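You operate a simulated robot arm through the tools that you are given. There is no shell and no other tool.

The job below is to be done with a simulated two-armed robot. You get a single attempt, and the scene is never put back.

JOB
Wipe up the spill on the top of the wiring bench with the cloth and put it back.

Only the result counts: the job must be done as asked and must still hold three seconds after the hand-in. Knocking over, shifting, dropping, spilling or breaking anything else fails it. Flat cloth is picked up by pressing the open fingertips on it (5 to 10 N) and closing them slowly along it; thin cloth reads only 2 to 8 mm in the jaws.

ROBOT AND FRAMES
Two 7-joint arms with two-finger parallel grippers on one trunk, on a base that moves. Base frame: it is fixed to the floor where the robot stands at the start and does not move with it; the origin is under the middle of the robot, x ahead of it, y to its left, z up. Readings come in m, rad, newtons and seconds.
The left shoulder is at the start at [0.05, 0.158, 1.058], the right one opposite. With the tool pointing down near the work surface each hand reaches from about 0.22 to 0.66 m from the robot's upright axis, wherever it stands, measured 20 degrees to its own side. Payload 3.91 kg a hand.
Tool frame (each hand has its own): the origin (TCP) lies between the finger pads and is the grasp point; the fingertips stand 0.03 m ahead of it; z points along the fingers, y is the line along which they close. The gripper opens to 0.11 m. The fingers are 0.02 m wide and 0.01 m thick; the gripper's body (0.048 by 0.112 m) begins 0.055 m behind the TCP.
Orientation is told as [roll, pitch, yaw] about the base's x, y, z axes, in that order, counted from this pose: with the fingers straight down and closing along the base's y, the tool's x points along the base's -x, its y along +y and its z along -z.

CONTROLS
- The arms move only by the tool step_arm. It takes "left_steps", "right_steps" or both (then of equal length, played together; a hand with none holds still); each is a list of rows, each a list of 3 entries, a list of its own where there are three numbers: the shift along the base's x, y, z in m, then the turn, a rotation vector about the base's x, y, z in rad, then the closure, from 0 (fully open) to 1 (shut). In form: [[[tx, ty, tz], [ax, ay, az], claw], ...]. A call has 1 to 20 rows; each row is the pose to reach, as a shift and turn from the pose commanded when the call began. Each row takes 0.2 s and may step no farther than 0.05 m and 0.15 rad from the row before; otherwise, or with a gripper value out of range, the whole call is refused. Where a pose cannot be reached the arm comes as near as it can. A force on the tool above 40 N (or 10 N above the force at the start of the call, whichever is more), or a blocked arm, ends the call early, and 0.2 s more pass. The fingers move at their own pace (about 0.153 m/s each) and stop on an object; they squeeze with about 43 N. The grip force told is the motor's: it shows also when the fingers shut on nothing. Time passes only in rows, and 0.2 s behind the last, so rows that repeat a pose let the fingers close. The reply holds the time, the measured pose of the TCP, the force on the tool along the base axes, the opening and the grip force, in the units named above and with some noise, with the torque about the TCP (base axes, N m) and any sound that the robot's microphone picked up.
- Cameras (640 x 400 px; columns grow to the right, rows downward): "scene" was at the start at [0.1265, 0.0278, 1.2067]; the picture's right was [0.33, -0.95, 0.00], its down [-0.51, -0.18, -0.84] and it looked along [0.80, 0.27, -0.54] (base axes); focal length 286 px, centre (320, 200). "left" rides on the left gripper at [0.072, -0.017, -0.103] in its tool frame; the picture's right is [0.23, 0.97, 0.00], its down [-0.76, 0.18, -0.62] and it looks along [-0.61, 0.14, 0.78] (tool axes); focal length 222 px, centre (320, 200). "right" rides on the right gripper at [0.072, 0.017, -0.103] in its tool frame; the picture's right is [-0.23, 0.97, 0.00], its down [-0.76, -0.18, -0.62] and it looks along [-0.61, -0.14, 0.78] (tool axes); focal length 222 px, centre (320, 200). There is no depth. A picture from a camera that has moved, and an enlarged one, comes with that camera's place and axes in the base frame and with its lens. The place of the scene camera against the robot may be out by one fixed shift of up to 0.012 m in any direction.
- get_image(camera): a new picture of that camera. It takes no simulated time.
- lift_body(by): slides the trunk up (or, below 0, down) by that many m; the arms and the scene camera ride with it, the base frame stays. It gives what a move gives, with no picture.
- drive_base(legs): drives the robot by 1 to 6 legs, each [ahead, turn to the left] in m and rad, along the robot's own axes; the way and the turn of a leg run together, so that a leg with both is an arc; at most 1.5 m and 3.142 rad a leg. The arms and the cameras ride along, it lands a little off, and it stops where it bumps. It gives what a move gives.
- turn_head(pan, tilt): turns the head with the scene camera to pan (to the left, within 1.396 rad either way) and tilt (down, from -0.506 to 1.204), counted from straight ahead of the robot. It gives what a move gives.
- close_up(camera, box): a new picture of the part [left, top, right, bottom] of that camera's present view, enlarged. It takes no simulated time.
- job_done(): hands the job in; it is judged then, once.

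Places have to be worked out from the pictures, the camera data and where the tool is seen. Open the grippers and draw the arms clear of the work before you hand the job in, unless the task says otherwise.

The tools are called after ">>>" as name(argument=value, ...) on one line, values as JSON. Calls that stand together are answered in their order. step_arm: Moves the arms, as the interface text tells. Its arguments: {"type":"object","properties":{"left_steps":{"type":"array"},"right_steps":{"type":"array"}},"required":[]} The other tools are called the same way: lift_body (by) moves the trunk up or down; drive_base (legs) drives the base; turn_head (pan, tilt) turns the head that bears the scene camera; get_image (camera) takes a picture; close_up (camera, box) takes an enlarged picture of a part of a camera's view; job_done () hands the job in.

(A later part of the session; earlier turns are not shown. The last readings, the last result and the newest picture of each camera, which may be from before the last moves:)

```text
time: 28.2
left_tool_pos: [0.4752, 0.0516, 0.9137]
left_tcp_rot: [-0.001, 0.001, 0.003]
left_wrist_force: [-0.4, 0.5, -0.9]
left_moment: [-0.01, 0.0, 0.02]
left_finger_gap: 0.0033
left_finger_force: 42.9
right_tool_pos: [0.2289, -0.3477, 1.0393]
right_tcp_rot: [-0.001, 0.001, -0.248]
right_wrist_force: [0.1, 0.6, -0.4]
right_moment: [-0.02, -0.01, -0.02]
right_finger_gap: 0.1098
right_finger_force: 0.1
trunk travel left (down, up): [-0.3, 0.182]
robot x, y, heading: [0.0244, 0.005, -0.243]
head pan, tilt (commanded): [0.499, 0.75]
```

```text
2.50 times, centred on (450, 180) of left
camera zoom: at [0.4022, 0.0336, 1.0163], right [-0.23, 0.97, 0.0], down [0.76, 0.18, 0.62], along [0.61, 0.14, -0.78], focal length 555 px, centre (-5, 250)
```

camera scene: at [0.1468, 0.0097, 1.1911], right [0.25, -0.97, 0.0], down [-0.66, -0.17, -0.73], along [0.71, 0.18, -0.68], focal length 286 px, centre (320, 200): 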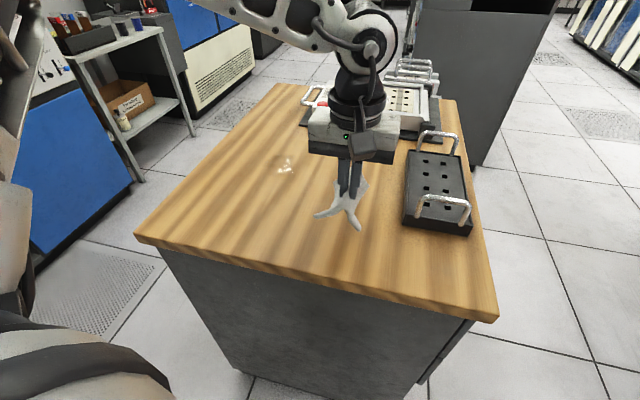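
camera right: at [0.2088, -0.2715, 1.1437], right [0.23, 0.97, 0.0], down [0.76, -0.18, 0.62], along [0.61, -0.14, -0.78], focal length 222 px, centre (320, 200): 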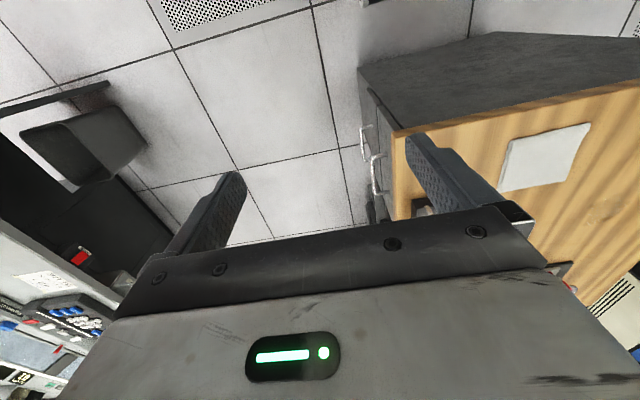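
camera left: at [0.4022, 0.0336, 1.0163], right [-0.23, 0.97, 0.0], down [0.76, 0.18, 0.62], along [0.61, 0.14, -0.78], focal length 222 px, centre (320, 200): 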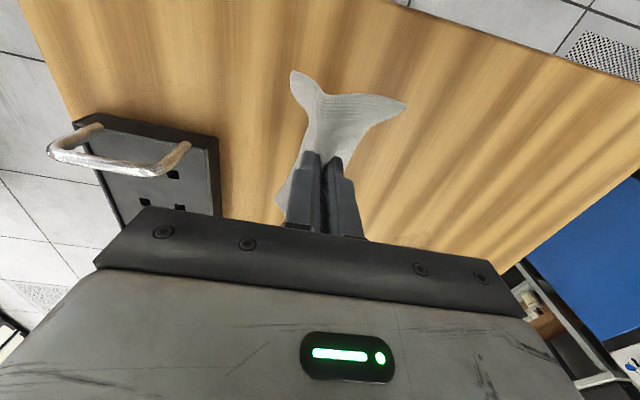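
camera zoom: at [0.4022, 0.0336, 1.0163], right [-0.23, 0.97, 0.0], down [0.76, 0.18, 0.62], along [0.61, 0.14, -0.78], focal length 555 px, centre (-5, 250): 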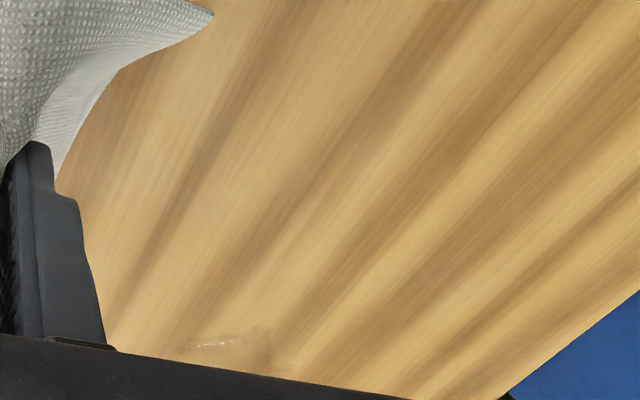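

The spill spans roughly x 0.595–0.685, y 0.19–0.265, centred at about (0.64, 0.228). I carry the cloth above it, keeping the TCP at z≈0.91.

>>> step_arm(left_steps=[[[0.027, 0.029, 0], [0, 0, 0], 1.0], [[0.055, 0.059, 0], [0, 0, 0], 1.0], [[0.082, 0.088, 0], [0, 0, 0], 1.0], [[0.11, 0.117, 0], [0, 0, 0], 1.0], [[0.137, 0.147, 0], [0, 0, 0], 1.0], [[0.165, 0.176, 0], [0, 0, 0], 1.0], [[0.165, 0.176, 0], [0, 0, 0], 1.0]])

>>> get_image(camera="left")

>>> get_image(camera="scene")

```text
time: 29.8
left_tool_pos: [0.6402, 0.2262, 0.9101]
left_tcp_rot: [-0.001, 0.0, -0.001]
left_wrist_force: [0.6, 0.2, -0.2]
left_moment: [-0.03, 0.01, 0.0]
left_finger_gap: 0.0035
left_finger_force: 43.1
right_tool_pos: [0.2273, -0.3473, 1.0401]
right_tcp_rot: [0.0, -0.001, -0.246]
right_wrist_force: [0.3, -0.3, -0.5]
right_moment: [0.01, -0.02, -0.01]
right_finger_gap: 0.1098
right_finger_force: 0.1
trunk travel left (down, up): [-0.3, 0.182]
robot x, y, heading: [0.0246, -0.0033, -0.248]
head pan, tilt (commanded): [0.499, 0.75]
```

```text
taken
camera left: at [0.5669, 0.2099, 1.0141], right [-0.23, 0.97, 0.0], down [0.76, 0.18, 0.62], along [0.61, 0.14, -0.78], focal length 222 px, centre (320, 200)
```

left: 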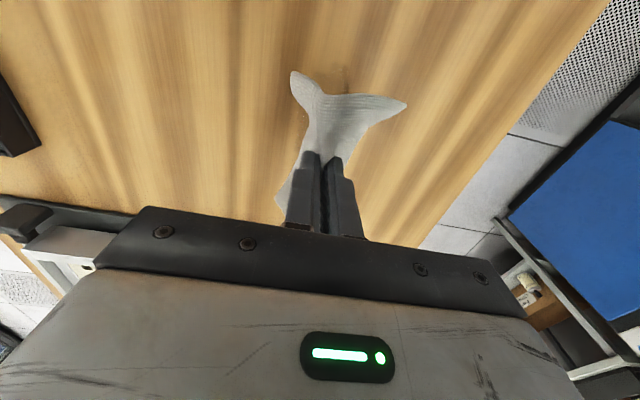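

```text
taken
camera scene: at [0.1467, 0.0097, 1.1911], right [0.25, -0.97, 0.0], down [-0.66, -0.17, -0.73], along [0.71, 0.18, -0.68], focal length 286 px, centre (320, 200)
```

scene: 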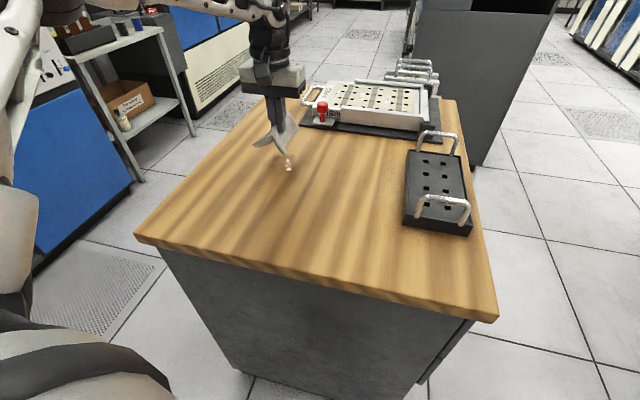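

The hand is above the spill. I test whether the far end of the spill (x≈0.695) is within reach before touching down.

>>> step_arm(left_steps=[[[0.025, 0, -0.01], [0, 0, 0], 1.0], [[0.055, 0, -0.015], [0, 0, 0], 1.0], [[0.055, 0.035, -0.015], [0, 0, 0], 1.0], [[0.055, 0, -0.015], [0, 0, 0], 1.0], [[0.055, -0.04, -0.015], [0, 0, 0], 1.0], [[0.055, -0.04, -0.015], [0, 0, 0], 1.0]])

>>> close_up(camera="left", box=[240, 0, 440, 180])

```text
time: 31.2
left_tool_pos: [0.6684, 0.2005, 0.9027]
left_tcp_rot: [0.001, -0.001, 0.002]
left_wrist_force: [-0.4, 0.3, 0.4]
left_moment: [0.01, 0.0, -0.01]
left_finger_gap: 0.0033
left_finger_force: 43.3
left hand out of reach, approached as far as the arm can: row 2, 3, 4, 5, 6
right_tool_pos: [0.2294, -0.3465, 1.0398]
right_tcp_rot: [-0.001, -0.001, -0.249]
right_wrist_force: [0.1, -0.4, 0.1]
right_moment: [0.0, 0.0, -0.01]
right_finger_gap: 0.1099
right_finger_force: 0.0
trunk travel left (down, up): [-0.3, 0.182]
robot x, y, heading: [0.0268, 0.0034, -0.247]
head pan, tilt (commanded): [0.499, 0.75]
```

```text
2.22 times, centred on (340, 90) of left
camera zoom: at [0.5942, 0.183, 1.0058], right [-0.23, 0.97, 0.0], down [0.76, 0.18, 0.62], along [0.61, 0.14, -0.78], focal length 494 px, centre (276, 444)
```

zoom: 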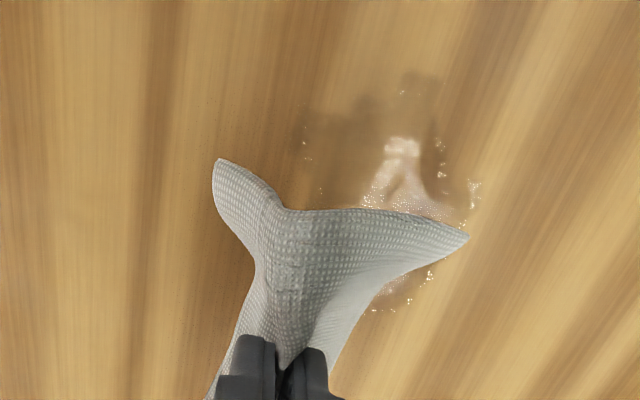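

The arm's straight-down limit is about x=0.668, and this view puts the spill at x 0.59–0.672, y 0.195–0.267. Rather than driving nearer the bench, I tilt the fingers outward by 0.3 rad to gain reach and test the far edge again.

>>> step_arm(left_steps=[[[-0.01, 0.01, 0], [0, -0.1, 0], 1.0], [[-0.01, 0.02, 0], [0, -0.2, 0], 1.0], [[-0.01, 0.03, 0], [0, -0.3, 0], 1.0], [[0.005, 0.04, 0], [0, -0.3, 0], 1.0], [[0.015, 0.055, 0], [0, -0.3, 0], 1.0], [[0.015, 0.065, 0], [0, -0.3, 0], 1.0], [[0.015, 0.065, 0], [0, -0.3, 0], 1.0]])

>>> get_image(camera="scene")

>>> get_image(camera="left")

```text
time: 32.8
left_tool_pos: [0.6831, 0.2646, 0.9037]
left_tcp_rot: [-0.001, -0.301, 0.003]
left_wrist_force: [-0.5, -0.7, -0.4]
left_moment: [0.0, -0.01, -0.03]
left_finger_gap: 0.0033
left_finger_force: 43.4
right_tool_pos: [0.2288, -0.3461, 1.0399]
right_tcp_rot: [0.0, 0.001, -0.246]
right_wrist_force: [-0.7, -0.8, -0.1]
right_moment: [0.01, -0.01, 0.02]
right_finger_gap: 0.1099
right_finger_force: 0.0
trunk travel left (down, up): [-0.3, 0.182]
robot x, y, heading: [0.0273, -0.002, -0.242]
head pan, tilt (commanded): [0.499, 0.75]
```

```text
taken
camera scene: at [0.1468, 0.0097, 1.1911], right [0.25, -0.97, 0.0], down [-0.66, -0.17, -0.73], along [0.71, 0.18, -0.68], focal length 286 px, centre (320, 200)
```

scene: 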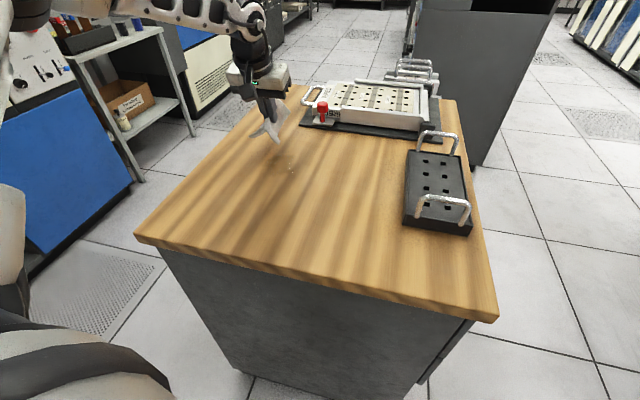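

```text
taken
camera left: at [0.5828, 0.2473, 0.9801], right [-0.22, 0.97, -0.07], down [0.54, 0.18, 0.82], along [0.81, 0.14, -0.57], focal length 222 px, centre (320, 200)
```

left: 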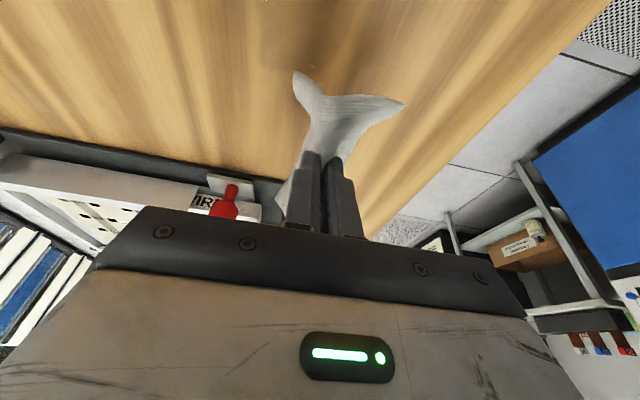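

With the tilt the far edge is reachable. I move to the near right corner of the spill, at about (0.578, 0.188), and lower to just above the bench.

>>> step_arm(left_steps=[[[-0.035, -0.025, 0], [0, 0, 0], 1.0], [[-0.07, -0.05, 0], [0, 0, 0], 1.0], [[-0.105, -0.076, -0.005], [0, 0, 0], 1.0], [[-0.105, -0.076, -0.025], [0, 0, 0], 1.0], [[-0.105, -0.076, -0.045], [0, 0, 0], 1.0], [[-0.105, -0.076, -0.057], [0, 0, 0], 1.0], [[-0.105, -0.076, -0.057], [0, 0, 0], 1.0]])

>>> close_up(camera="scene", box=[240, 100, 360, 200])

>>> get_image(camera="left")

```text
time: 34.4
left_tool_pos: [0.5777, 0.1886, 0.843]
left_tcp_rot: [-0.001, -0.299, 0.001]
left_wrist_force: [-0.8, 0.6, -0.6]
left_moment: [0.03, 0.0, -0.02]
left_finger_gap: 0.0034
left_finger_force: 43.6
right_tool_pos: [0.2281, -0.3476, 1.0389]
right_tcp_rot: [-0.001, 0.0, -0.247]
right_wrist_force: [0.8, -0.2, -0.9]
right_moment: [0.0, 0.0, 0.0]
right_finger_gap: 0.1102
right_finger_force: 0.1
trunk travel left (down, up): [-0.3, 0.182]
robot x, y, heading: [0.0251, -0.0025, -0.247]
head pan, tilt (commanded): [0.499, 0.75]
```

```text
4.00 times, centred on (300, 150) of scene
camera zoom: at [0.1468, 0.0097, 1.1911], right [0.25, -0.97, 0.0], down [-0.66, -0.17, -0.73], along [0.71, 0.18, -0.68], focal length 1142 px, centre (400, 400)
```

zoom: 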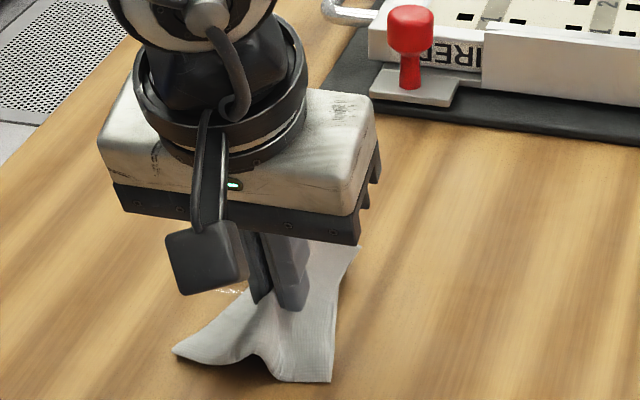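

```text
taken
camera left: at [0.4773, 0.1705, 0.9208], right [-0.22, 0.97, -0.07], down [0.54, 0.18, 0.82], along [0.81, 0.14, -0.57], focal length 222 px, centre (320, 200)
```

left: 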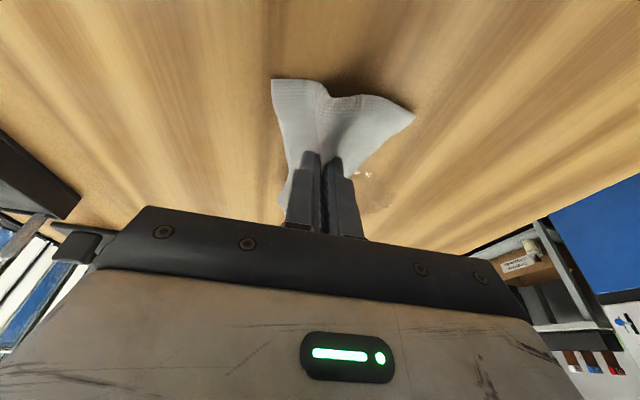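

The cloth splays out nicely on the bench around the fingertips. I press down in small steps to find the contact.

>>> step_arm(left_steps=[[[0, 0, -0.003], [0, 0, 0], 1.0], [[0, 0, -0.006], [0, 0, 0], 1.0], [[0, 0, -0.008], [0, 0, 0], 1.0], [[0, 0, -0.008], [0, 0, 0], 1.0]])

```text
time: 35.4
left_tool_pos: [0.5773, 0.1884, 0.8368]
left_tcp_rot: [-0.001, -0.299, 0.001]
left_wrist_force: [-0.4, 0.1, 1.0]
left_moment: [0.0, -0.01, -0.01]
left_finger_gap: 0.0033
left_finger_force: 43.0
right_tool_pos: [0.2281, -0.3464, 1.0404]
right_tcp_rot: [0.003, 0.0, -0.248]
right_wrist_force: [0.3, -0.5, 0.1]
right_moment: [0.0, 0.02, 0.01]
right_finger_gap: 0.1101
right_finger_force: 0.1
trunk travel left (down, up): [-0.3, 0.182]
robot x, y, heading: [0.0228, 0.0027, -0.248]
head pan, tilt (commanded): [0.499, 0.75]
```

>>> step_arm(left_steps=[[[0, 0, -0.001], [0, 0, 0], 1.0], [[0, 0, -0.002], [0, 0, 0], 1.0], [[0, 0, -0.002], [0, 0, 0], 1.0]])

```text
time: 36.2
left_tool_pos: [0.5773, 0.1882, 0.8358]
left_tcp_rot: [-0.002, -0.302, 0.001]
left_wrist_force: [-0.4, -0.3, 0.9]
left_moment: [0.01, 0.02, 0.0]
left_finger_gap: 0.0032
left_finger_force: 43.0
right_tool_pos: [0.2286, -0.3479, 1.0407]
right_tcp_rot: [0.001, 0.002, -0.246]
right_wrist_force: [0.4, -0.2, 0.5]
right_moment: [0.02, 0.02, -0.01]
right_finger_gap: 0.1102
right_finger_force: 0.0
trunk travel left (down, up): [-0.3, 0.182]
robot x, y, heading: [0.0255, -0.0012, -0.243]
head pan, tilt (commanded): [0.499, 0.75]
```

There is no firm contact at z 0.836 yet. I go down a little more.

>>> step_arm(left_steps=[[[0, 0, -0.001], [0, 0, 0], 1.0], [[0, 0, -0.002], [0, 0, 0], 1.0], [[0, 0, -0.002], [0, 0, 0], 1.0]])

```text
time: 37.0
left_tool_pos: [0.5777, 0.1879, 0.8351]
left_tcp_rot: [-0.003, -0.3, 0.002]
left_wrist_force: [0.4, 0.9, 3.5]
left_moment: [0.03, 0.0, 0.01]
left_finger_gap: 0.0034
left_finger_force: 42.9
right_tool_pos: [0.2288, -0.3475, 1.0399]
right_tcp_rot: [-0.001, -0.001, -0.245]
right_wrist_force: [0.0, 0.0, -0.3]
right_moment: [0.03, 0.03, 0.01]
right_finger_gap: 0.1101
right_finger_force: 0.0
trunk travel left (down, up): [-0.3, 0.182]
robot x, y, heading: [0.0224, 0.0003, -0.248]
head pan, tilt (commanded): [0.499, 0.75]
```

Contact is starting at 3.5 N. I press 1 mm more and make the first slow stroke forward along the spill's right edge.

>>> step_arm(left_steps=[[[0, 0, -0.001], [0, 0, 0], 1.0], [[0.02, 0, -0.001], [0, 0, 0], 1.0], [[0.04, 0, -0.001], [0, 0, 0], 1.0], [[0.06, 0, -0.001], [0, 0, 0], 1.0], [[0.08, 0, -0.001], [0, 0, 0], 1.0], [[0.1, 0, -0.001], [0, 0, 0], 1.0]])

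>>> get_image(camera="left")

>>> close_up(camera="scene", box=[230, 90, 350, 190])

```text
time: 38.4
left_tool_pos: [0.6767, 0.1862, 0.8332]
left_tcp_rot: [-0.001, -0.303, 0.0]
left_wrist_force: [-3.7, 0.7, 11.4]
left_moment: [0.03, 0.14, -0.01]
left_finger_gap: 0.0033
left_finger_force: 42.8
right_tool_pos: [0.2271, -0.3469, 1.0407]
right_tcp_rot: [0.001, 0.001, -0.247]
right_wrist_force: [0.0, 0.2, -0.7]
right_moment: [0.03, -0.04, 0.0]
right_finger_gap: 0.1101
right_finger_force: 0.1
trunk travel left (down, up): [-0.3, 0.182]
robot x, y, heading: [0.0246, -0.0015, -0.247]
head pan, tilt (commanded): [0.499, 0.75]
```

```text
taken
camera left: at [0.5764, 0.1695, 0.9106], right [-0.22, 0.97, -0.07], down [0.54, 0.18, 0.82], along [0.81, 0.14, -0.57], focal length 222 px, centre (320, 200)
```

left: 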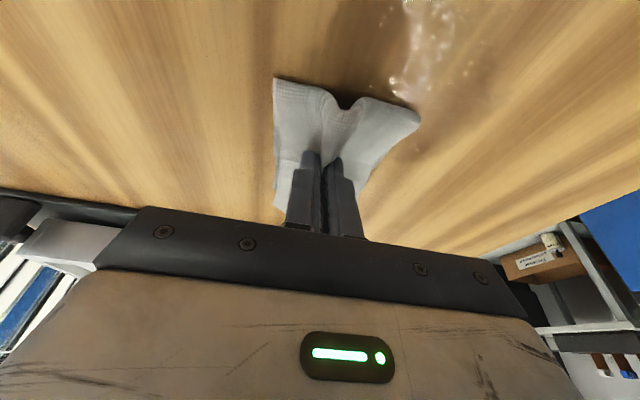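

```text
4.00 times, centred on (290, 140) of scene
camera zoom: at [0.1453, 0.0094, 1.1914], right [0.25, -0.97, 0.0], down [-0.66, -0.17, -0.73], along [0.71, 0.18, -0.68], focal length 1142 px, centre (440, 440)
```

zoom: 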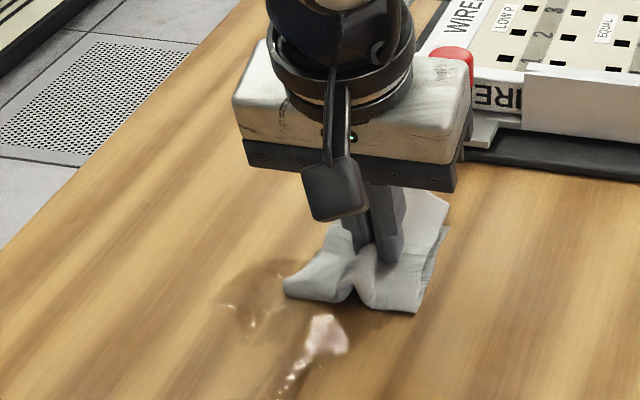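

The first stroke was smooth, at about 11 N of press and 4 N of drag. I zoom in to see how the spill responded.

>>> close_up(camera="scene", box=[260, 140, 330, 200])

>>> close_up(camera="left", box=[330, 0, 530, 150])

```text
6.67 times, centred on (295, 170) of scene
camera zoom: at [0.1453, 0.0094, 1.1914], right [0.25, -0.97, 0.0], down [-0.66, -0.17, -0.73], along [0.71, 0.18, -0.68], focal length 1904 px, centre (487, 400)
```

zoom: 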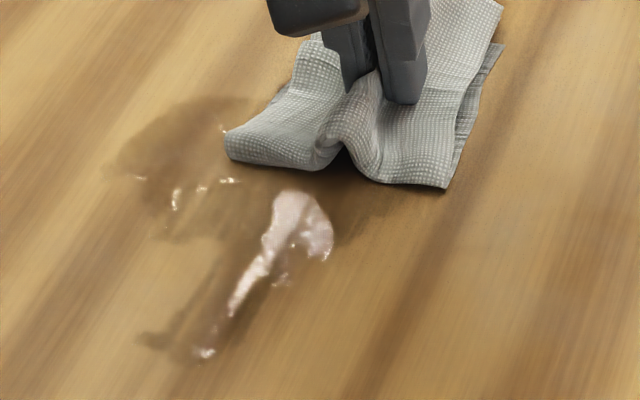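

```text
2.67 times, centred on (430, 75) of left
camera zoom: at [0.5764, 0.1695, 0.9106], right [-0.22, 0.97, -0.07], down [0.54, 0.18, 0.82], along [0.81, 0.14, -0.57], focal length 592 px, centre (27, 533)
```

zoom: 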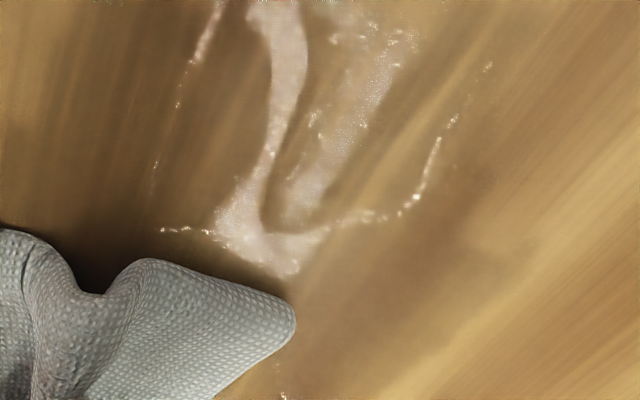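

The liquid has spread a bit, with a tongue now reaching towards x≈0.545, y≈0.205. I make the next stroke backward over it at y≈0.207, going to x≈0.53.

>>> step_arm(left_steps=[[[0, 0.01, 0], [0, 0, 0], 1.0], [[-0.005, 0.02, 0], [0, 0, 0], 1.0], [[-0.03, 0.02, 0], [0, 0, 0], 1.0], [[-0.055, 0.02, 0], [0, 0, 0], 1.0], [[-0.08, 0.02, 0], [0, 0, 0], 1.0], [[-0.105, 0.02, 0], [0, 0, 0], 1.0], [[-0.13, 0.02, 0], [0, 0, 0], 1.0], [[-0.15, 0.02, 0], [0, 0, 0], 1.0]])

>>> close_up(camera="scene", box=[240, 110, 340, 210])

>>> get_image(camera="left")

```text
time: 40.2
left_tool_pos: [0.5247, 0.2085, 0.8342]
left_tcp_rot: [0.0, -0.302, 0.002]
left_wrist_force: [4.6, -1.0, 12.5]
left_moment: [0.0, -0.09, 0.02]
left_finger_gap: 0.0034
left_finger_force: 42.9
right_tool_pos: [0.2283, -0.3471, 1.0399]
right_tcp_rot: [0.003, 0.001, -0.247]
right_wrist_force: [0.3, -0.7, 0.9]
right_moment: [0.0, 0.04, -0.01]
right_finger_gap: 0.1099
right_finger_force: 0.0
trunk travel left (down, up): [-0.3, 0.182]
robot x, y, heading: [0.0267, -0.0029, -0.246]
head pan, tilt (commanded): [0.499, 0.75]
```

```text
4.00 times, centred on (290, 160) of scene
camera zoom: at [0.1462, 0.0094, 1.1912], right [0.25, -0.97, 0.0], down [-0.66, -0.17, -0.73], along [0.71, 0.18, -0.68], focal length 1142 px, centre (440, 360)
```

zoom: 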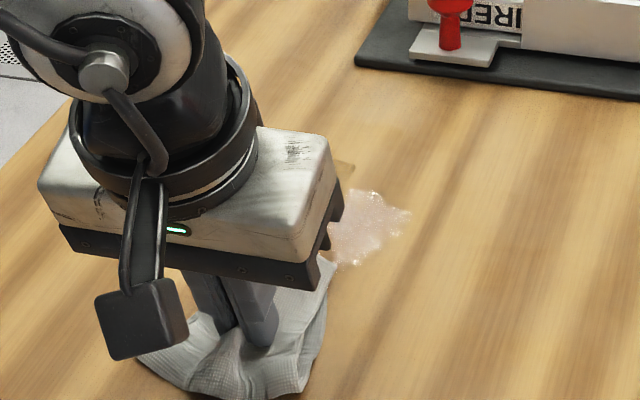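

```text
taken
camera left: at [0.4243, 0.1906, 0.9104], right [-0.22, 0.97, -0.07], down [0.54, 0.18, 0.82], along [0.81, 0.14, -0.57], focal length 222 px, centre (320, 200)
```

left: 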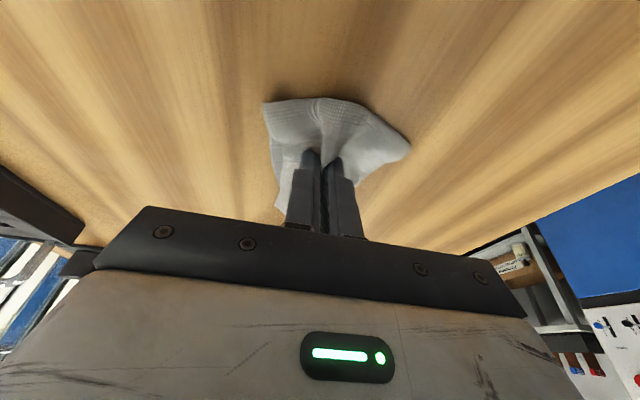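

The gripper blocks the view of the spill. I lift the cloth and move it back a little to see what the two strokes did.

>>> step_arm(left_steps=[[[0, 0, 0.02], [0, 0, 0], 1.0], [[-0.01, -0.02, 0.05], [0, 0, 0], 1.0], [[-0.02, -0.06, 0.065], [0, 0, 0], 1.0], [[-0.03, -0.1, 0.07], [0, 0, 0], 1.0], [[-0.03, -0.1, 0.07], [0, 0, 0], 1.0]])

>>> close_up(camera="scene", box=[230, 110, 350, 210])

>>> get_image(camera="scene")

```text
time: 41.4
left_tool_pos: [0.4954, 0.1082, 0.9017]
left_tcp_rot: [-0.002, -0.298, 0.002]
left_wrist_force: [-0.1, -0.6, -0.1]
left_moment: [0.0, 0.01, -0.01]
left_finger_gap: 0.0034
left_finger_force: 43.2
right_tool_pos: [0.2289, -0.3479, 1.0403]
right_tcp_rot: [0.002, 0.0, -0.246]
right_wrist_force: [0.6, 0.0, 0.5]
right_moment: [0.02, 0.02, -0.02]
right_finger_gap: 0.11
right_finger_force: 0.1
trunk travel left (down, up): [-0.3, 0.182]
robot x, y, heading: [0.0275, -0.0002, -0.244]
head pan, tilt (commanded): [0.499, 0.75]
```

```text
4.00 times, centred on (290, 160) of scene
camera zoom: at [0.1467, 0.0097, 1.1911], right [0.25, -0.97, 0.0], down [-0.66, -0.17, -0.73], along [0.71, 0.18, -0.68], focal length 1142 px, centre (440, 360)
```

zoom: 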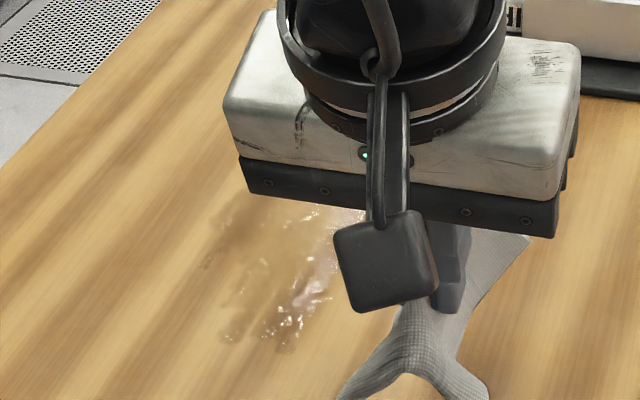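

```text
taken
camera scene: at [0.1467, 0.0097, 1.1911], right [0.25, -0.97, 0.0], down [-0.66, -0.17, -0.73], along [0.71, 0.18, -0.68], focal length 286 px, centre (320, 200)
```

scene: 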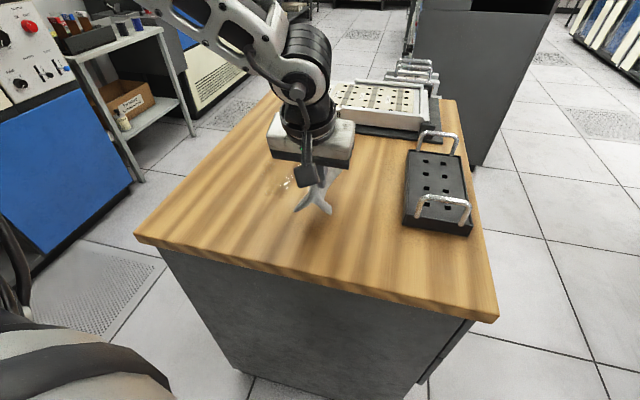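

The hand still partly hides the spill. I move it back over the cloth's original place, where the earlier view was clear.

>>> step_arm(left_steps=[[[-0.01, -0.03, 0.005], [0, 0, 0], 1.0], [[-0.02, -0.06, 0.01], [0, 0, 0], 1.0], [[-0.02, -0.06, 0.01], [0, 0, 0], 1.0]])

>>> close_up(camera="scene", box=[240, 130, 330, 210])

>>> get_image(camera="left")

```text
time: 42.2
left_tool_pos: [0.4787, 0.0461, 0.9123]
left_tcp_rot: [-0.001, -0.302, 0.0]
left_wrist_force: [-0.4, -0.1, -1.3]
left_moment: [0.02, 0.01, 0.01]
left_finger_gap: 0.0034
left_finger_force: 42.9
right_tool_pos: [0.2288, -0.346, 1.0402]
right_tcp_rot: [0.0, 0.0, -0.247]
right_wrist_force: [-0.4, 0.4, -0.5]
right_moment: [0.0, -0.04, 0.04]
right_finger_gap: 0.1102
right_finger_force: 0.1
trunk travel left (down, up): [-0.3, 0.182]
robot x, y, heading: [0.0214, -0.0031, -0.251]
head pan, tilt (commanded): [0.499, 0.75]
```

```text
5.00 times, centred on (285, 170) of scene
camera zoom: at [0.1468, 0.0097, 1.1911], right [0.25, -0.97, 0.0], down [-0.66, -0.17, -0.73], along [0.71, 0.18, -0.68], focal length 1428 px, centre (495, 350)
```

zoom: 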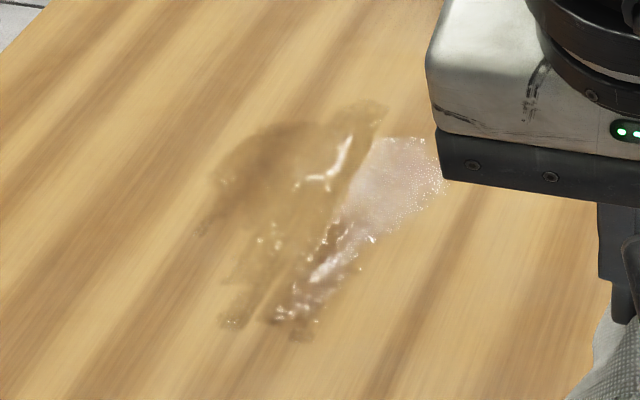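

```text
taken
camera left: at [0.3777, 0.029, 0.9885], right [-0.22, 0.97, -0.07], down [0.54, 0.18, 0.82], along [0.81, 0.14, -0.57], focal length 222 px, centre (320, 200)
```

left: 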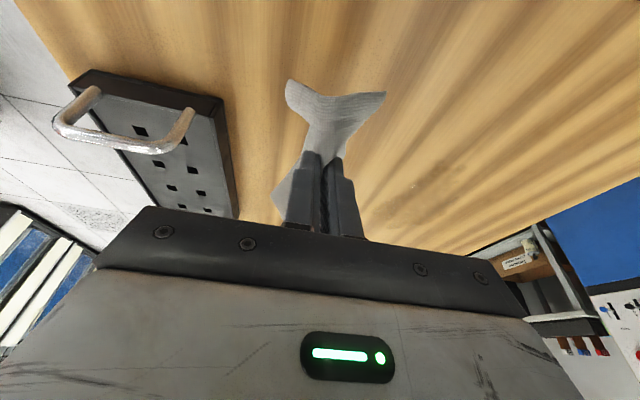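

The liquid is now a thinner smear over about x 0.53–0.70, y 0.16–0.265. I will wipe it in an inward rectangular spiral starting just outside the smear, keeping the same pressing depth.

>>> step_arm(left_steps=[[[0.02, 0.04, 0], [0, 0, 0], 1.0], [[0.038, 0.08, -0.01], [0, 0, 0], 1.0], [[0.038, 0.108, -0.03], [0, 0, 0], 1.0], [[0.038, 0.108, -0.06], [0, 0, 0], 1.0], [[0.038, 0.108, -0.08], [0, 0, 0], 1.0], [[0.072, 0.108, -0.08], [0, 0, 0], 1.0], [[0.106, 0.108, -0.08], [0, 0, 0], 1.0], [[0.14, 0.108, -0.08], [0, 0, 0], 1.0], [[0.174, 0.108, -0.08], [0, 0, 0], 1.0], [[0.208, 0.108, -0.08], [0, 0, 0], 1.0], [[0.208, 0.137, -0.08], [0, 0, 0], 1.0], [[0.208, 0.166, -0.08], [0, 0, 0], 1.0], [[0.208, 0.192, -0.08], [0, 0, 0], 1.0], [[0.208, 0.218, -0.08], [0, 0, 0], 1.0], [[0.174, 0.218, -0.08], [0, 0, 0], 1.0], [[0.14, 0.218, -0.08], [0, 0, 0], 1.0], [[0.106, 0.218, -0.08], [0, 0, 0], 1.0], [[0.072, 0.218, -0.08], [0, 0, 0], 1.0], [[0.045, 0.218, -0.08], [0, 0, 0], 1.0], [[0.045, 0.19, -0.08], [0, 0, 0], 1.0]])

>>> get_image(camera="left")

>>> close_up(camera="scene", box=[230, 110, 350, 210])

```text
time: 46.4
left_tool_pos: [0.5199, 0.2399, 0.8328]
left_tcp_rot: [0.002, -0.302, 0.003]
left_wrist_force: [0.0, 8.4, 19.8]
left_moment: [0.27, 0.01, -0.02]
left_finger_gap: 0.0031
left_finger_force: 42.6
left hand out of reach, approached as far as the arm can: row 10
right_tool_pos: [0.2284, -0.3483, 1.0408]
right_tcp_rot: [0.001, -0.001, -0.246]
right_wrist_force: [-1.0, 0.2, 0.7]
right_moment: [-0.01, -0.02, 0.02]
right_finger_gap: 0.1099
right_finger_force: 0.1
trunk travel left (down, up): [-0.3, 0.182]
robot x, y, heading: [0.0273, -0.0005, -0.241]
head pan, tilt (commanded): [0.499, 0.75]
```

```text
taken
camera left: at [0.421, 0.2217, 0.9106], right [-0.22, 0.97, -0.07], down [0.54, 0.18, 0.82], along [0.81, 0.15, -0.57], focal length 222 px, centre (320, 200)
```

left: 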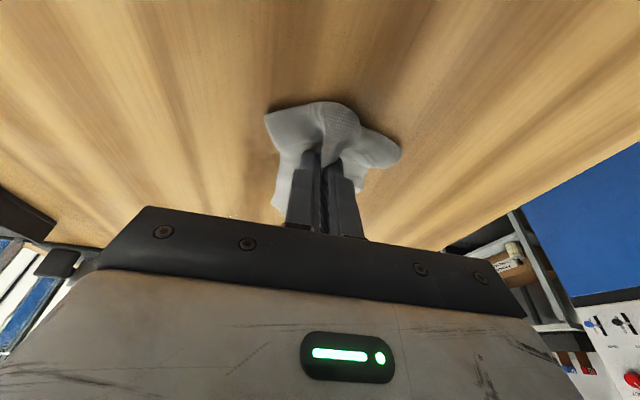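

```text
4.00 times, centred on (290, 160) of scene
camera zoom: at [0.1452, 0.0095, 1.1914], right [0.25, -0.97, 0.0], down [-0.66, -0.17, -0.73], along [0.71, 0.18, -0.68], focal length 1142 px, centre (440, 360)
```

zoom: 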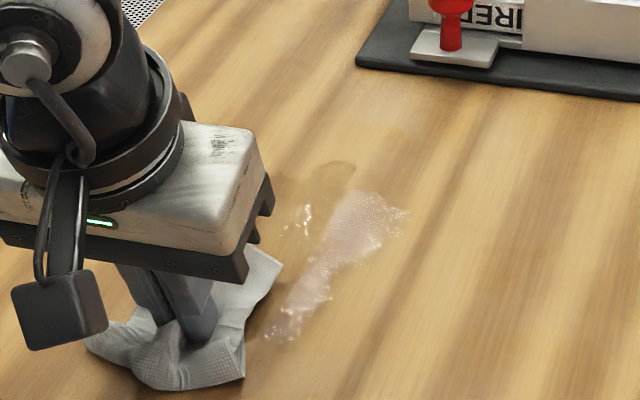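

The perimeter lap is done, at about 20 N at its end, and the smear in the middle remains. I continue with tighter inner laps over the smear itself.

>>> step_arm(left_steps=[[[0.004, -0.032, 0.0003], [0, 0, 0], 1.0], [[0.008, -0.063, 0.0005], [0, 0, 0], 1.0], [[0.042, -0.063, 0.0005], [0, 0, 0], 1.0], [[0.076, -0.063, 0.0005], [0, 0, 0], 1.0], [[0.11, -0.063, 0.0005], [0, 0, 0], 1.0], [[0.144, -0.063, 0.0005], [0, 0, 0], 1.0], [[0.144, -0.03, 0.0005], [0, 0, 0], 1.0], [[0.144, 0.003, 0.0005], [0, 0, 0], 1.0], [[0.11, 0.003, 0.0005], [0, 0, 0], 1.0], [[0.076, 0.003, 0.0005], [0, 0, 0], 1.0], [[0.045, 0.003, 0.0005], [0, 0, 0], 1.0], [[0.02, 0.003, 0.0005], [0, 0, 0], 1.0], [[0.02, -0.024, 0.0005], [0, 0, 0], 1.0], [[0.02, -0.048, 0.0005], [0, 0, 0], 1.0], [[0.055, -0.048, 0.0005], [0, 0, 0], 1.0], [[0.09, -0.048, 0.0005], [0, 0, 0], 1.0], [[0.13, -0.048, 0.0005], [0, 0, 0], 1.0], [[0.13, -0.01, 0.0005], [0, 0, 0], 1.0], [[0.09, -0.01, 0.0005], [0, 0, 0], 1.0], [[0.05, -0.01, 0.0005], [0, 0, 0], 1.0]])

>>> get_image(camera="left")

>>> close_up(camera="scene", box=[230, 110, 350, 210])

```text
time: 50.6
left_tool_pos: [0.5736, 0.2266, 0.8333]
left_tcp_rot: [-0.002, -0.304, 0.002]
left_wrist_force: [3.7, 1.1, 13.5]
left_moment: [0.04, -0.08, -0.01]
left_finger_gap: 0.0033
left_finger_force: 42.7
right_tool_pos: [0.228, -0.3476, 1.039]
right_tcp_rot: [0.002, 0.001, -0.247]
right_wrist_force: [1.0, 0.2, -0.4]
right_moment: [0.01, -0.02, -0.02]
right_finger_gap: 0.1101
right_finger_force: 0.1
trunk travel left (down, up): [-0.3, 0.182]
robot x, y, heading: [0.025, 0.0012, -0.248]
head pan, tilt (commanded): [0.499, 0.75]
```

```text
taken
camera left: at [0.4731, 0.2089, 0.9102], right [-0.22, 0.97, -0.07], down [0.54, 0.18, 0.82], along [0.81, 0.14, -0.57], focal length 222 px, centre (320, 200)
```

left: 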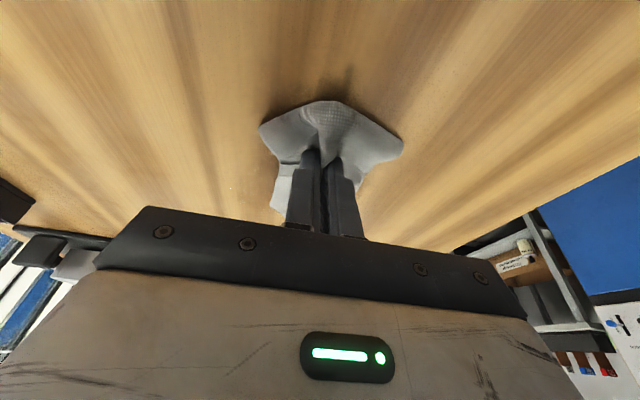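

```text
4.00 times, centred on (290, 160) of scene
camera zoom: at [0.146, 0.0095, 1.1912], right [0.25, -0.97, 0.0], down [-0.66, -0.17, -0.73], along [0.71, 0.18, -0.68], focal length 1142 px, centre (440, 360)
```

zoom: 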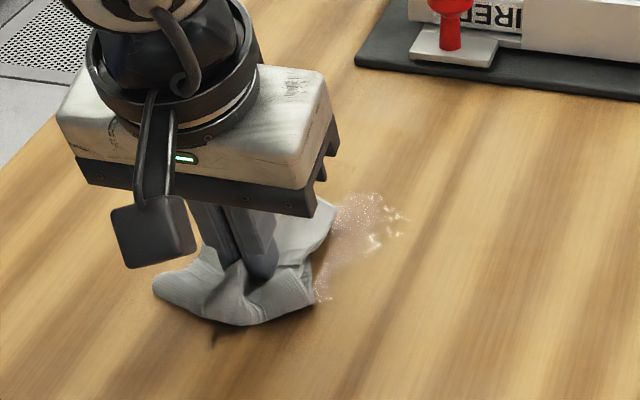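

The residue looks thinner, mostly a speckled film near (0.64, 0.175). I lift away for a clear look before the next passes.

>>> step_arm(left_steps=[[[0, 0, 0.03], [0, 0, 0], 1.0], [[-0.02, -0.02, 0.06], [0, 0, 0], 1.0], [[-0.04, -0.06, 0.08], [0, 0, 0], 1.0], [[-0.06, -0.1, 0.08], [0, 0, 0], 1.0], [[-0.08, -0.14, 0.08], [0, 0, 0], 1.0], [[-0.095, -0.18, 0.08], [0, 0, 0], 1.0], [[-0.095, -0.18, 0.08], [0, 0, 0], 1.0]])

>>> close_up(camera="scene", box=[240, 130, 330, 210])

>>> close_up(camera="left", box=[270, 60, 400, 240])

```text
time: 52.2
left_tool_pos: [0.4782, 0.0486, 0.9125]
left_tcp_rot: [-0.002, -0.301, 0.002]
left_wrist_force: [0.5, -0.1, -0.1]
left_moment: [-0.03, -0.01, 0.04]
left_finger_gap: 0.0034
left_finger_force: 42.5
right_tool_pos: [0.2277, -0.3467, 1.0397]
right_tcp_rot: [-0.001, 0.0, -0.245]
right_wrist_force: [-0.9, -1.4, 0.4]
right_moment: [0.0, 0.01, 0.0]
right_finger_gap: 0.11
right_finger_force: 0.0
trunk travel left (down, up): [-0.3, 0.182]
robot x, y, heading: [0.0237, -0.0001, -0.248]
head pan, tilt (commanded): [0.499, 0.75]
```

```text
5.00 times, centred on (285, 170) of scene
camera zoom: at [0.1468, 0.0098, 1.1911], right [0.25, -0.97, 0.0], down [-0.66, -0.17, -0.73], along [0.71, 0.18, -0.68], focal length 1428 px, centre (495, 350)
```

zoom: 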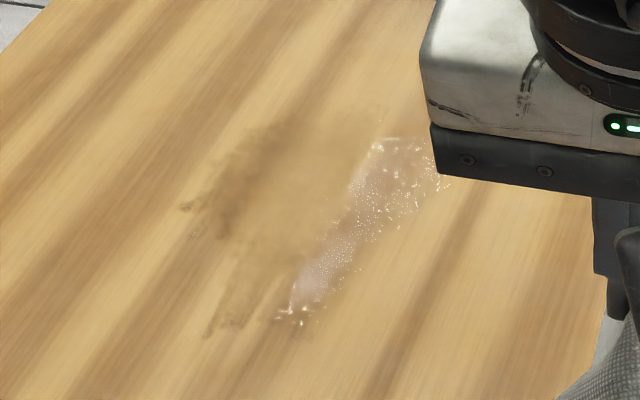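

```text
2.22 times, centred on (335, 150) of left
camera zoom: at [0.3788, 0.0308, 0.9891], right [-0.22, 0.97, -0.07], down [0.54, 0.18, 0.82], along [0.81, 0.14, -0.57], focal length 494 px, centre (287, 311)
```

zoom: 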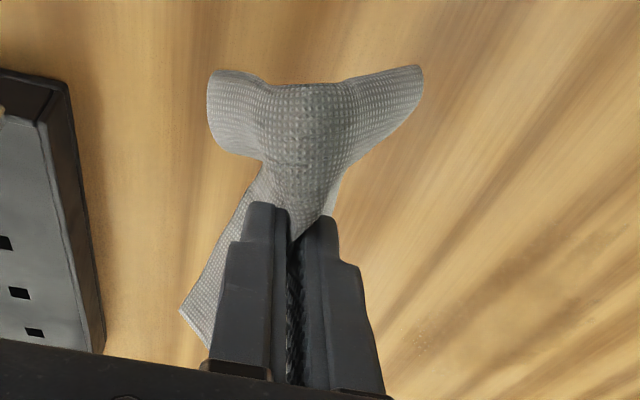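

The spill is much thinner now; a speckled film remains around (0.53–0.66, 0.165–0.26). I do a full close-pitch raster over the whole area.

>>> step_arm(left_steps=[[[0.025, 0.04, 0], [0, 0, 0], 1.0], [[0.049, 0.08, -0.02], [0, 0, 0], 1.0], [[0.049, 0.107, -0.05], [0, 0, 0], 1.0], [[0.049, 0.107, -0.0805], [0, 0, 0], 1.0], [[0.087, 0.107, -0.0805], [0, 0, 0], 1.0], [[0.125, 0.107, -0.0805], [0, 0, 0], 1.0], [[0.163, 0.107, -0.0805], [0, 0, 0], 1.0], [[0.196, 0.107, -0.0805], [0, 0, 0], 1.0], [[0.196, 0.12, -0.0805], [0, 0, 0], 1.0], [[0.158, 0.12, -0.0805], [0, 0, 0], 1.0], [[0.12, 0.12, -0.0805], [0, 0, 0], 1.0], [[0.082, 0.12, -0.0805], [0, 0, 0], 1.0], [[0.049, 0.12, -0.0805], [0, 0, 0], 1.0], [[0.049, 0.133, -0.0805], [0, 0, 0], 1.0], [[0.087, 0.133, -0.0805], [0, 0, 0], 1.0], [[0.125, 0.133, -0.0805], [0, 0, 0], 1.0], [[0.163, 0.133, -0.0805], [0, 0, 0], 1.0], [[0.2, 0.133, -0.0805], [0, 0, 0], 1.0], [[0.2, 0.146, -0.0805], [0, 0, 0], 1.0], [[0.162, 0.146, -0.0805], [0, 0, 0], 1.0]])

```text
refused: row 2 steps farther than a row can; nothing moved
```

The second row stepped slightly too far, so nothing moved. I correct the approach rows and send it again.

>>> step_arm(left_steps=[[[0.025, 0.04, 0], [0, 0, 0], 1.0], [[0.045, 0.078, -0.02], [0, 0, 0], 1.0], [[0.049, 0.107, -0.05], [0, 0, 0], 1.0], [[0.049, 0.107, -0.0805], [0, 0, 0], 1.0], [[0.087, 0.107, -0.0805], [0, 0, 0], 1.0], [[0.125, 0.107, -0.0805], [0, 0, 0], 1.0], [[0.163, 0.107, -0.0805], [0, 0, 0], 1.0], [[0.196, 0.107, -0.0805], [0, 0, 0], 1.0], [[0.196, 0.12, -0.0805], [0, 0, 0], 1.0], [[0.158, 0.12, -0.0805], [0, 0, 0], 1.0], [[0.12, 0.12, -0.0805], [0, 0, 0], 1.0], [[0.082, 0.12, -0.0805], [0, 0, 0], 1.0], [[0.049, 0.12, -0.0805], [0, 0, 0], 1.0], [[0.049, 0.133, -0.0805], [0, 0, 0], 1.0], [[0.087, 0.133, -0.0805], [0, 0, 0], 1.0], [[0.125, 0.133, -0.0805], [0, 0, 0], 1.0], [[0.163, 0.133, -0.0805], [0, 0, 0], 1.0], [[0.2, 0.133, -0.0805], [0, 0, 0], 1.0], [[0.2, 0.146, -0.0805], [0, 0, 0], 1.0], [[0.162, 0.146, -0.0805], [0, 0, 0], 1.0]])

```text
time: 56.4
left_tool_pos: [0.6407, 0.1924, 0.8346]
left_tcp_rot: [0.0, -0.304, 0.002]
left_wrist_force: [2.7, 0.4, 11.3]
left_moment: [0.05, -0.07, -0.02]
left_finger_gap: 0.0033
left_finger_force: 43.0
right_tool_pos: [0.2289, -0.347, 1.0396]
right_tcp_rot: [0.0, 0.0, -0.247]
right_wrist_force: [0.8, -0.7, 0.0]
right_moment: [-0.01, 0.02, 0.01]
right_finger_gap: 0.1103
right_finger_force: 0.2
trunk travel left (down, up): [-0.3, 0.182]
robot x, y, heading: [0.0243, 0.0007, -0.248]
head pan, tilt (commanded): [0.499, 0.75]
```

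The press is steady at about 11 N. I continue the raster over the middle lines.

>>> step_arm(left_steps=[[[-0.038, 0, -0.0003], [0, 0, 0], 1.0], [[-0.076, 0, -0.0003], [0, 0, 0], 1.0], [[-0.113, 0, -0.0003], [0, 0, 0], 1.0], [[-0.113, 0.013, -0.0003], [0, 0, 0], 1.0], [[-0.075, 0.013, -0.0003], [0, 0, 0], 1.0], [[-0.037, 0.013, -0.0003], [0, 0, 0], 1.0], [[0.001, 0.013, -0.0003], [0, 0, 0], 1.0], [[0.041, 0.013, -0.0003], [0, 0, 0], 1.0], [[0.041, 0.026, -0.0003], [0, 0, 0], 1.0], [[0.003, 0.026, -0.0003], [0, 0, 0], 1.0], [[-0.035, 0.026, -0.0003], [0, 0, 0], 1.0], [[-0.073, 0.026, -0.0003], [0, 0, 0], 1.0], [[-0.111, 0.026, -0.0003], [0, 0, 0], 1.0], [[-0.111, 0.039, -0.0003], [0, 0, 0], 1.0], [[-0.073, 0.039, -0.0003], [0, 0, 0], 1.0], [[-0.035, 0.039, -0.0003], [0, 0, 0], 1.0], [[0.003, 0.039, -0.0003], [0, 0, 0], 1.0], [[0.043, 0.039, -0.0003], [0, 0, 0], 1.0], [[0.043, 0.052, -0.0003], [0, 0, 0], 1.0], [[0.005, 0.052, -0.0003], [0, 0, 0], 1.0]])

```text
time: 60.6
left_tool_pos: [0.6434, 0.2462, 0.8351]
left_tcp_rot: [0.0, -0.307, 0.002]
left_wrist_force: [4.4, 1.2, 17.1]
left_moment: [0.08, -0.07, -0.04]
left_finger_gap: 0.0034
left_finger_force: 43.2
right_tool_pos: [0.2275, -0.3475, 1.0396]
right_tcp_rot: [0.002, -0.002, -0.246]
right_wrist_force: [1.2, 0.3, -0.1]
right_moment: [0.01, 0.0, 0.0]
right_finger_gap: 0.11
right_finger_force: 0.0
trunk travel left (down, up): [-0.3, 0.182]
robot x, y, heading: [0.0235, 0.0004, -0.247]
head pan, tilt (commanded): [0.499, 0.75]
```

I finish the raster on the left lines, then lift and return to the viewing spot.

>>> step_arm(left_steps=[[[-0.038, 0, 0], [0, 0, 0], 1.0], [[-0.076, 0, 0], [0, 0, 0], 1.0], [[-0.115, 0, 0], [0, 0, 0], 1.0], [[-0.115, 0.013, 0], [0, 0, 0], 1.0], [[-0.077, 0.013, 0], [0, 0, 0], 1.0], [[-0.039, 0.013, 0], [0, 0, 0], 1.0], [[0, 0.013, 0], [0, 0, 0], 1.0], [[0.035, 0.013, 0], [0, 0, 0], 1.0], [[0.03, 0.026, 0], [0, 0, 0], 1.0], [[-0.008, 0.026, 0], [0, 0, 0], 1.0], [[-0.046, 0.026, 0], [0, 0, 0], 1.0], [[-0.084, 0.026, 0], [0, 0, 0], 1.0], [[-0.115, 0.026, 0], [0, 0, 0], 1.0], [[-0.115, 0.0, 0.03], [0, 0, 0], 1.0], [[-0.125, -0.04, 0.055], [0, 0, 0], 1.0], [[-0.135, -0.085, 0.07], [0, 0, 0], 1.0], [[-0.145, -0.125, 0.08], [0, 0, 0], 1.0], [[-0.155, -0.165, 0.08], [0, 0, 0], 1.0], [[-0.165, -0.198, 0.08], [0, 0, 0], 1.0], [[-0.165, -0.198, 0.08], [0, 0, 0], 1.0]])

>>> close_up(camera="scene", box=[230, 120, 330, 220])

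>>> close_up(camera="scene", box=[260, 140, 320, 190])

```text
time: 64.8
left_tool_pos: [0.4791, 0.0489, 0.911]
left_tcp_rot: [-0.003, -0.3, 0.001]
left_wrist_force: [1.2, 0.5, -0.1]
left_moment: [-0.02, 0.05, 0.03]
left_finger_gap: 0.0034
left_finger_force: 43.4
right_tool_pos: [0.2281, -0.3469, 1.0395]
right_tcp_rot: [0.0, 0.0, -0.246]
right_wrist_force: [0.4, 0.4, -0.2]
right_moment: [-0.01, 0.0, -0.03]
right_finger_gap: 0.1098
right_finger_force: 0.1
trunk travel left (down, up): [-0.3, 0.182]
robot x, y, heading: [0.0247, 0.0029, -0.245]
head pan, tilt (commanded): [0.499, 0.75]
```

```text
4.00 times, centred on (280, 170) of scene
camera zoom: at [0.1468, 0.0098, 1.1911], right [0.25, -0.97, 0.0], down [-0.66, -0.17, -0.73], along [0.71, 0.18, -0.68], focal length 1142 px, centre (480, 320)
```

zoom: 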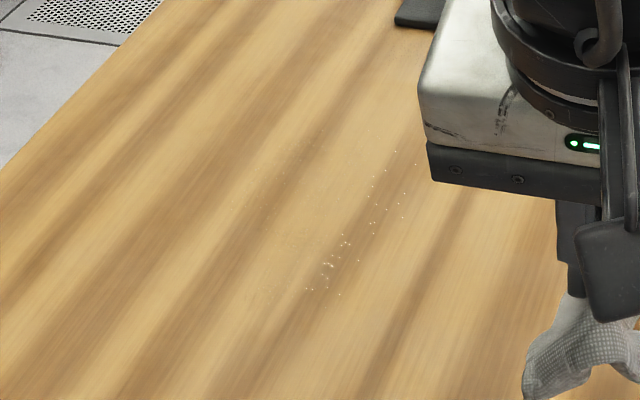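

```text
8.00 times, centred on (290, 165) of scene
camera zoom: at [0.1468, 0.0098, 1.1911], right [0.25, -0.97, 0.0], down [-0.66, -0.17, -0.73], along [0.71, 0.18, -0.68], focal length 2285 px, centre (560, 480)
```

zoom: 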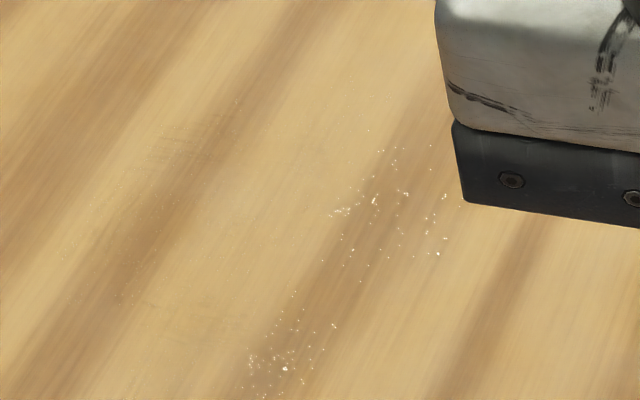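

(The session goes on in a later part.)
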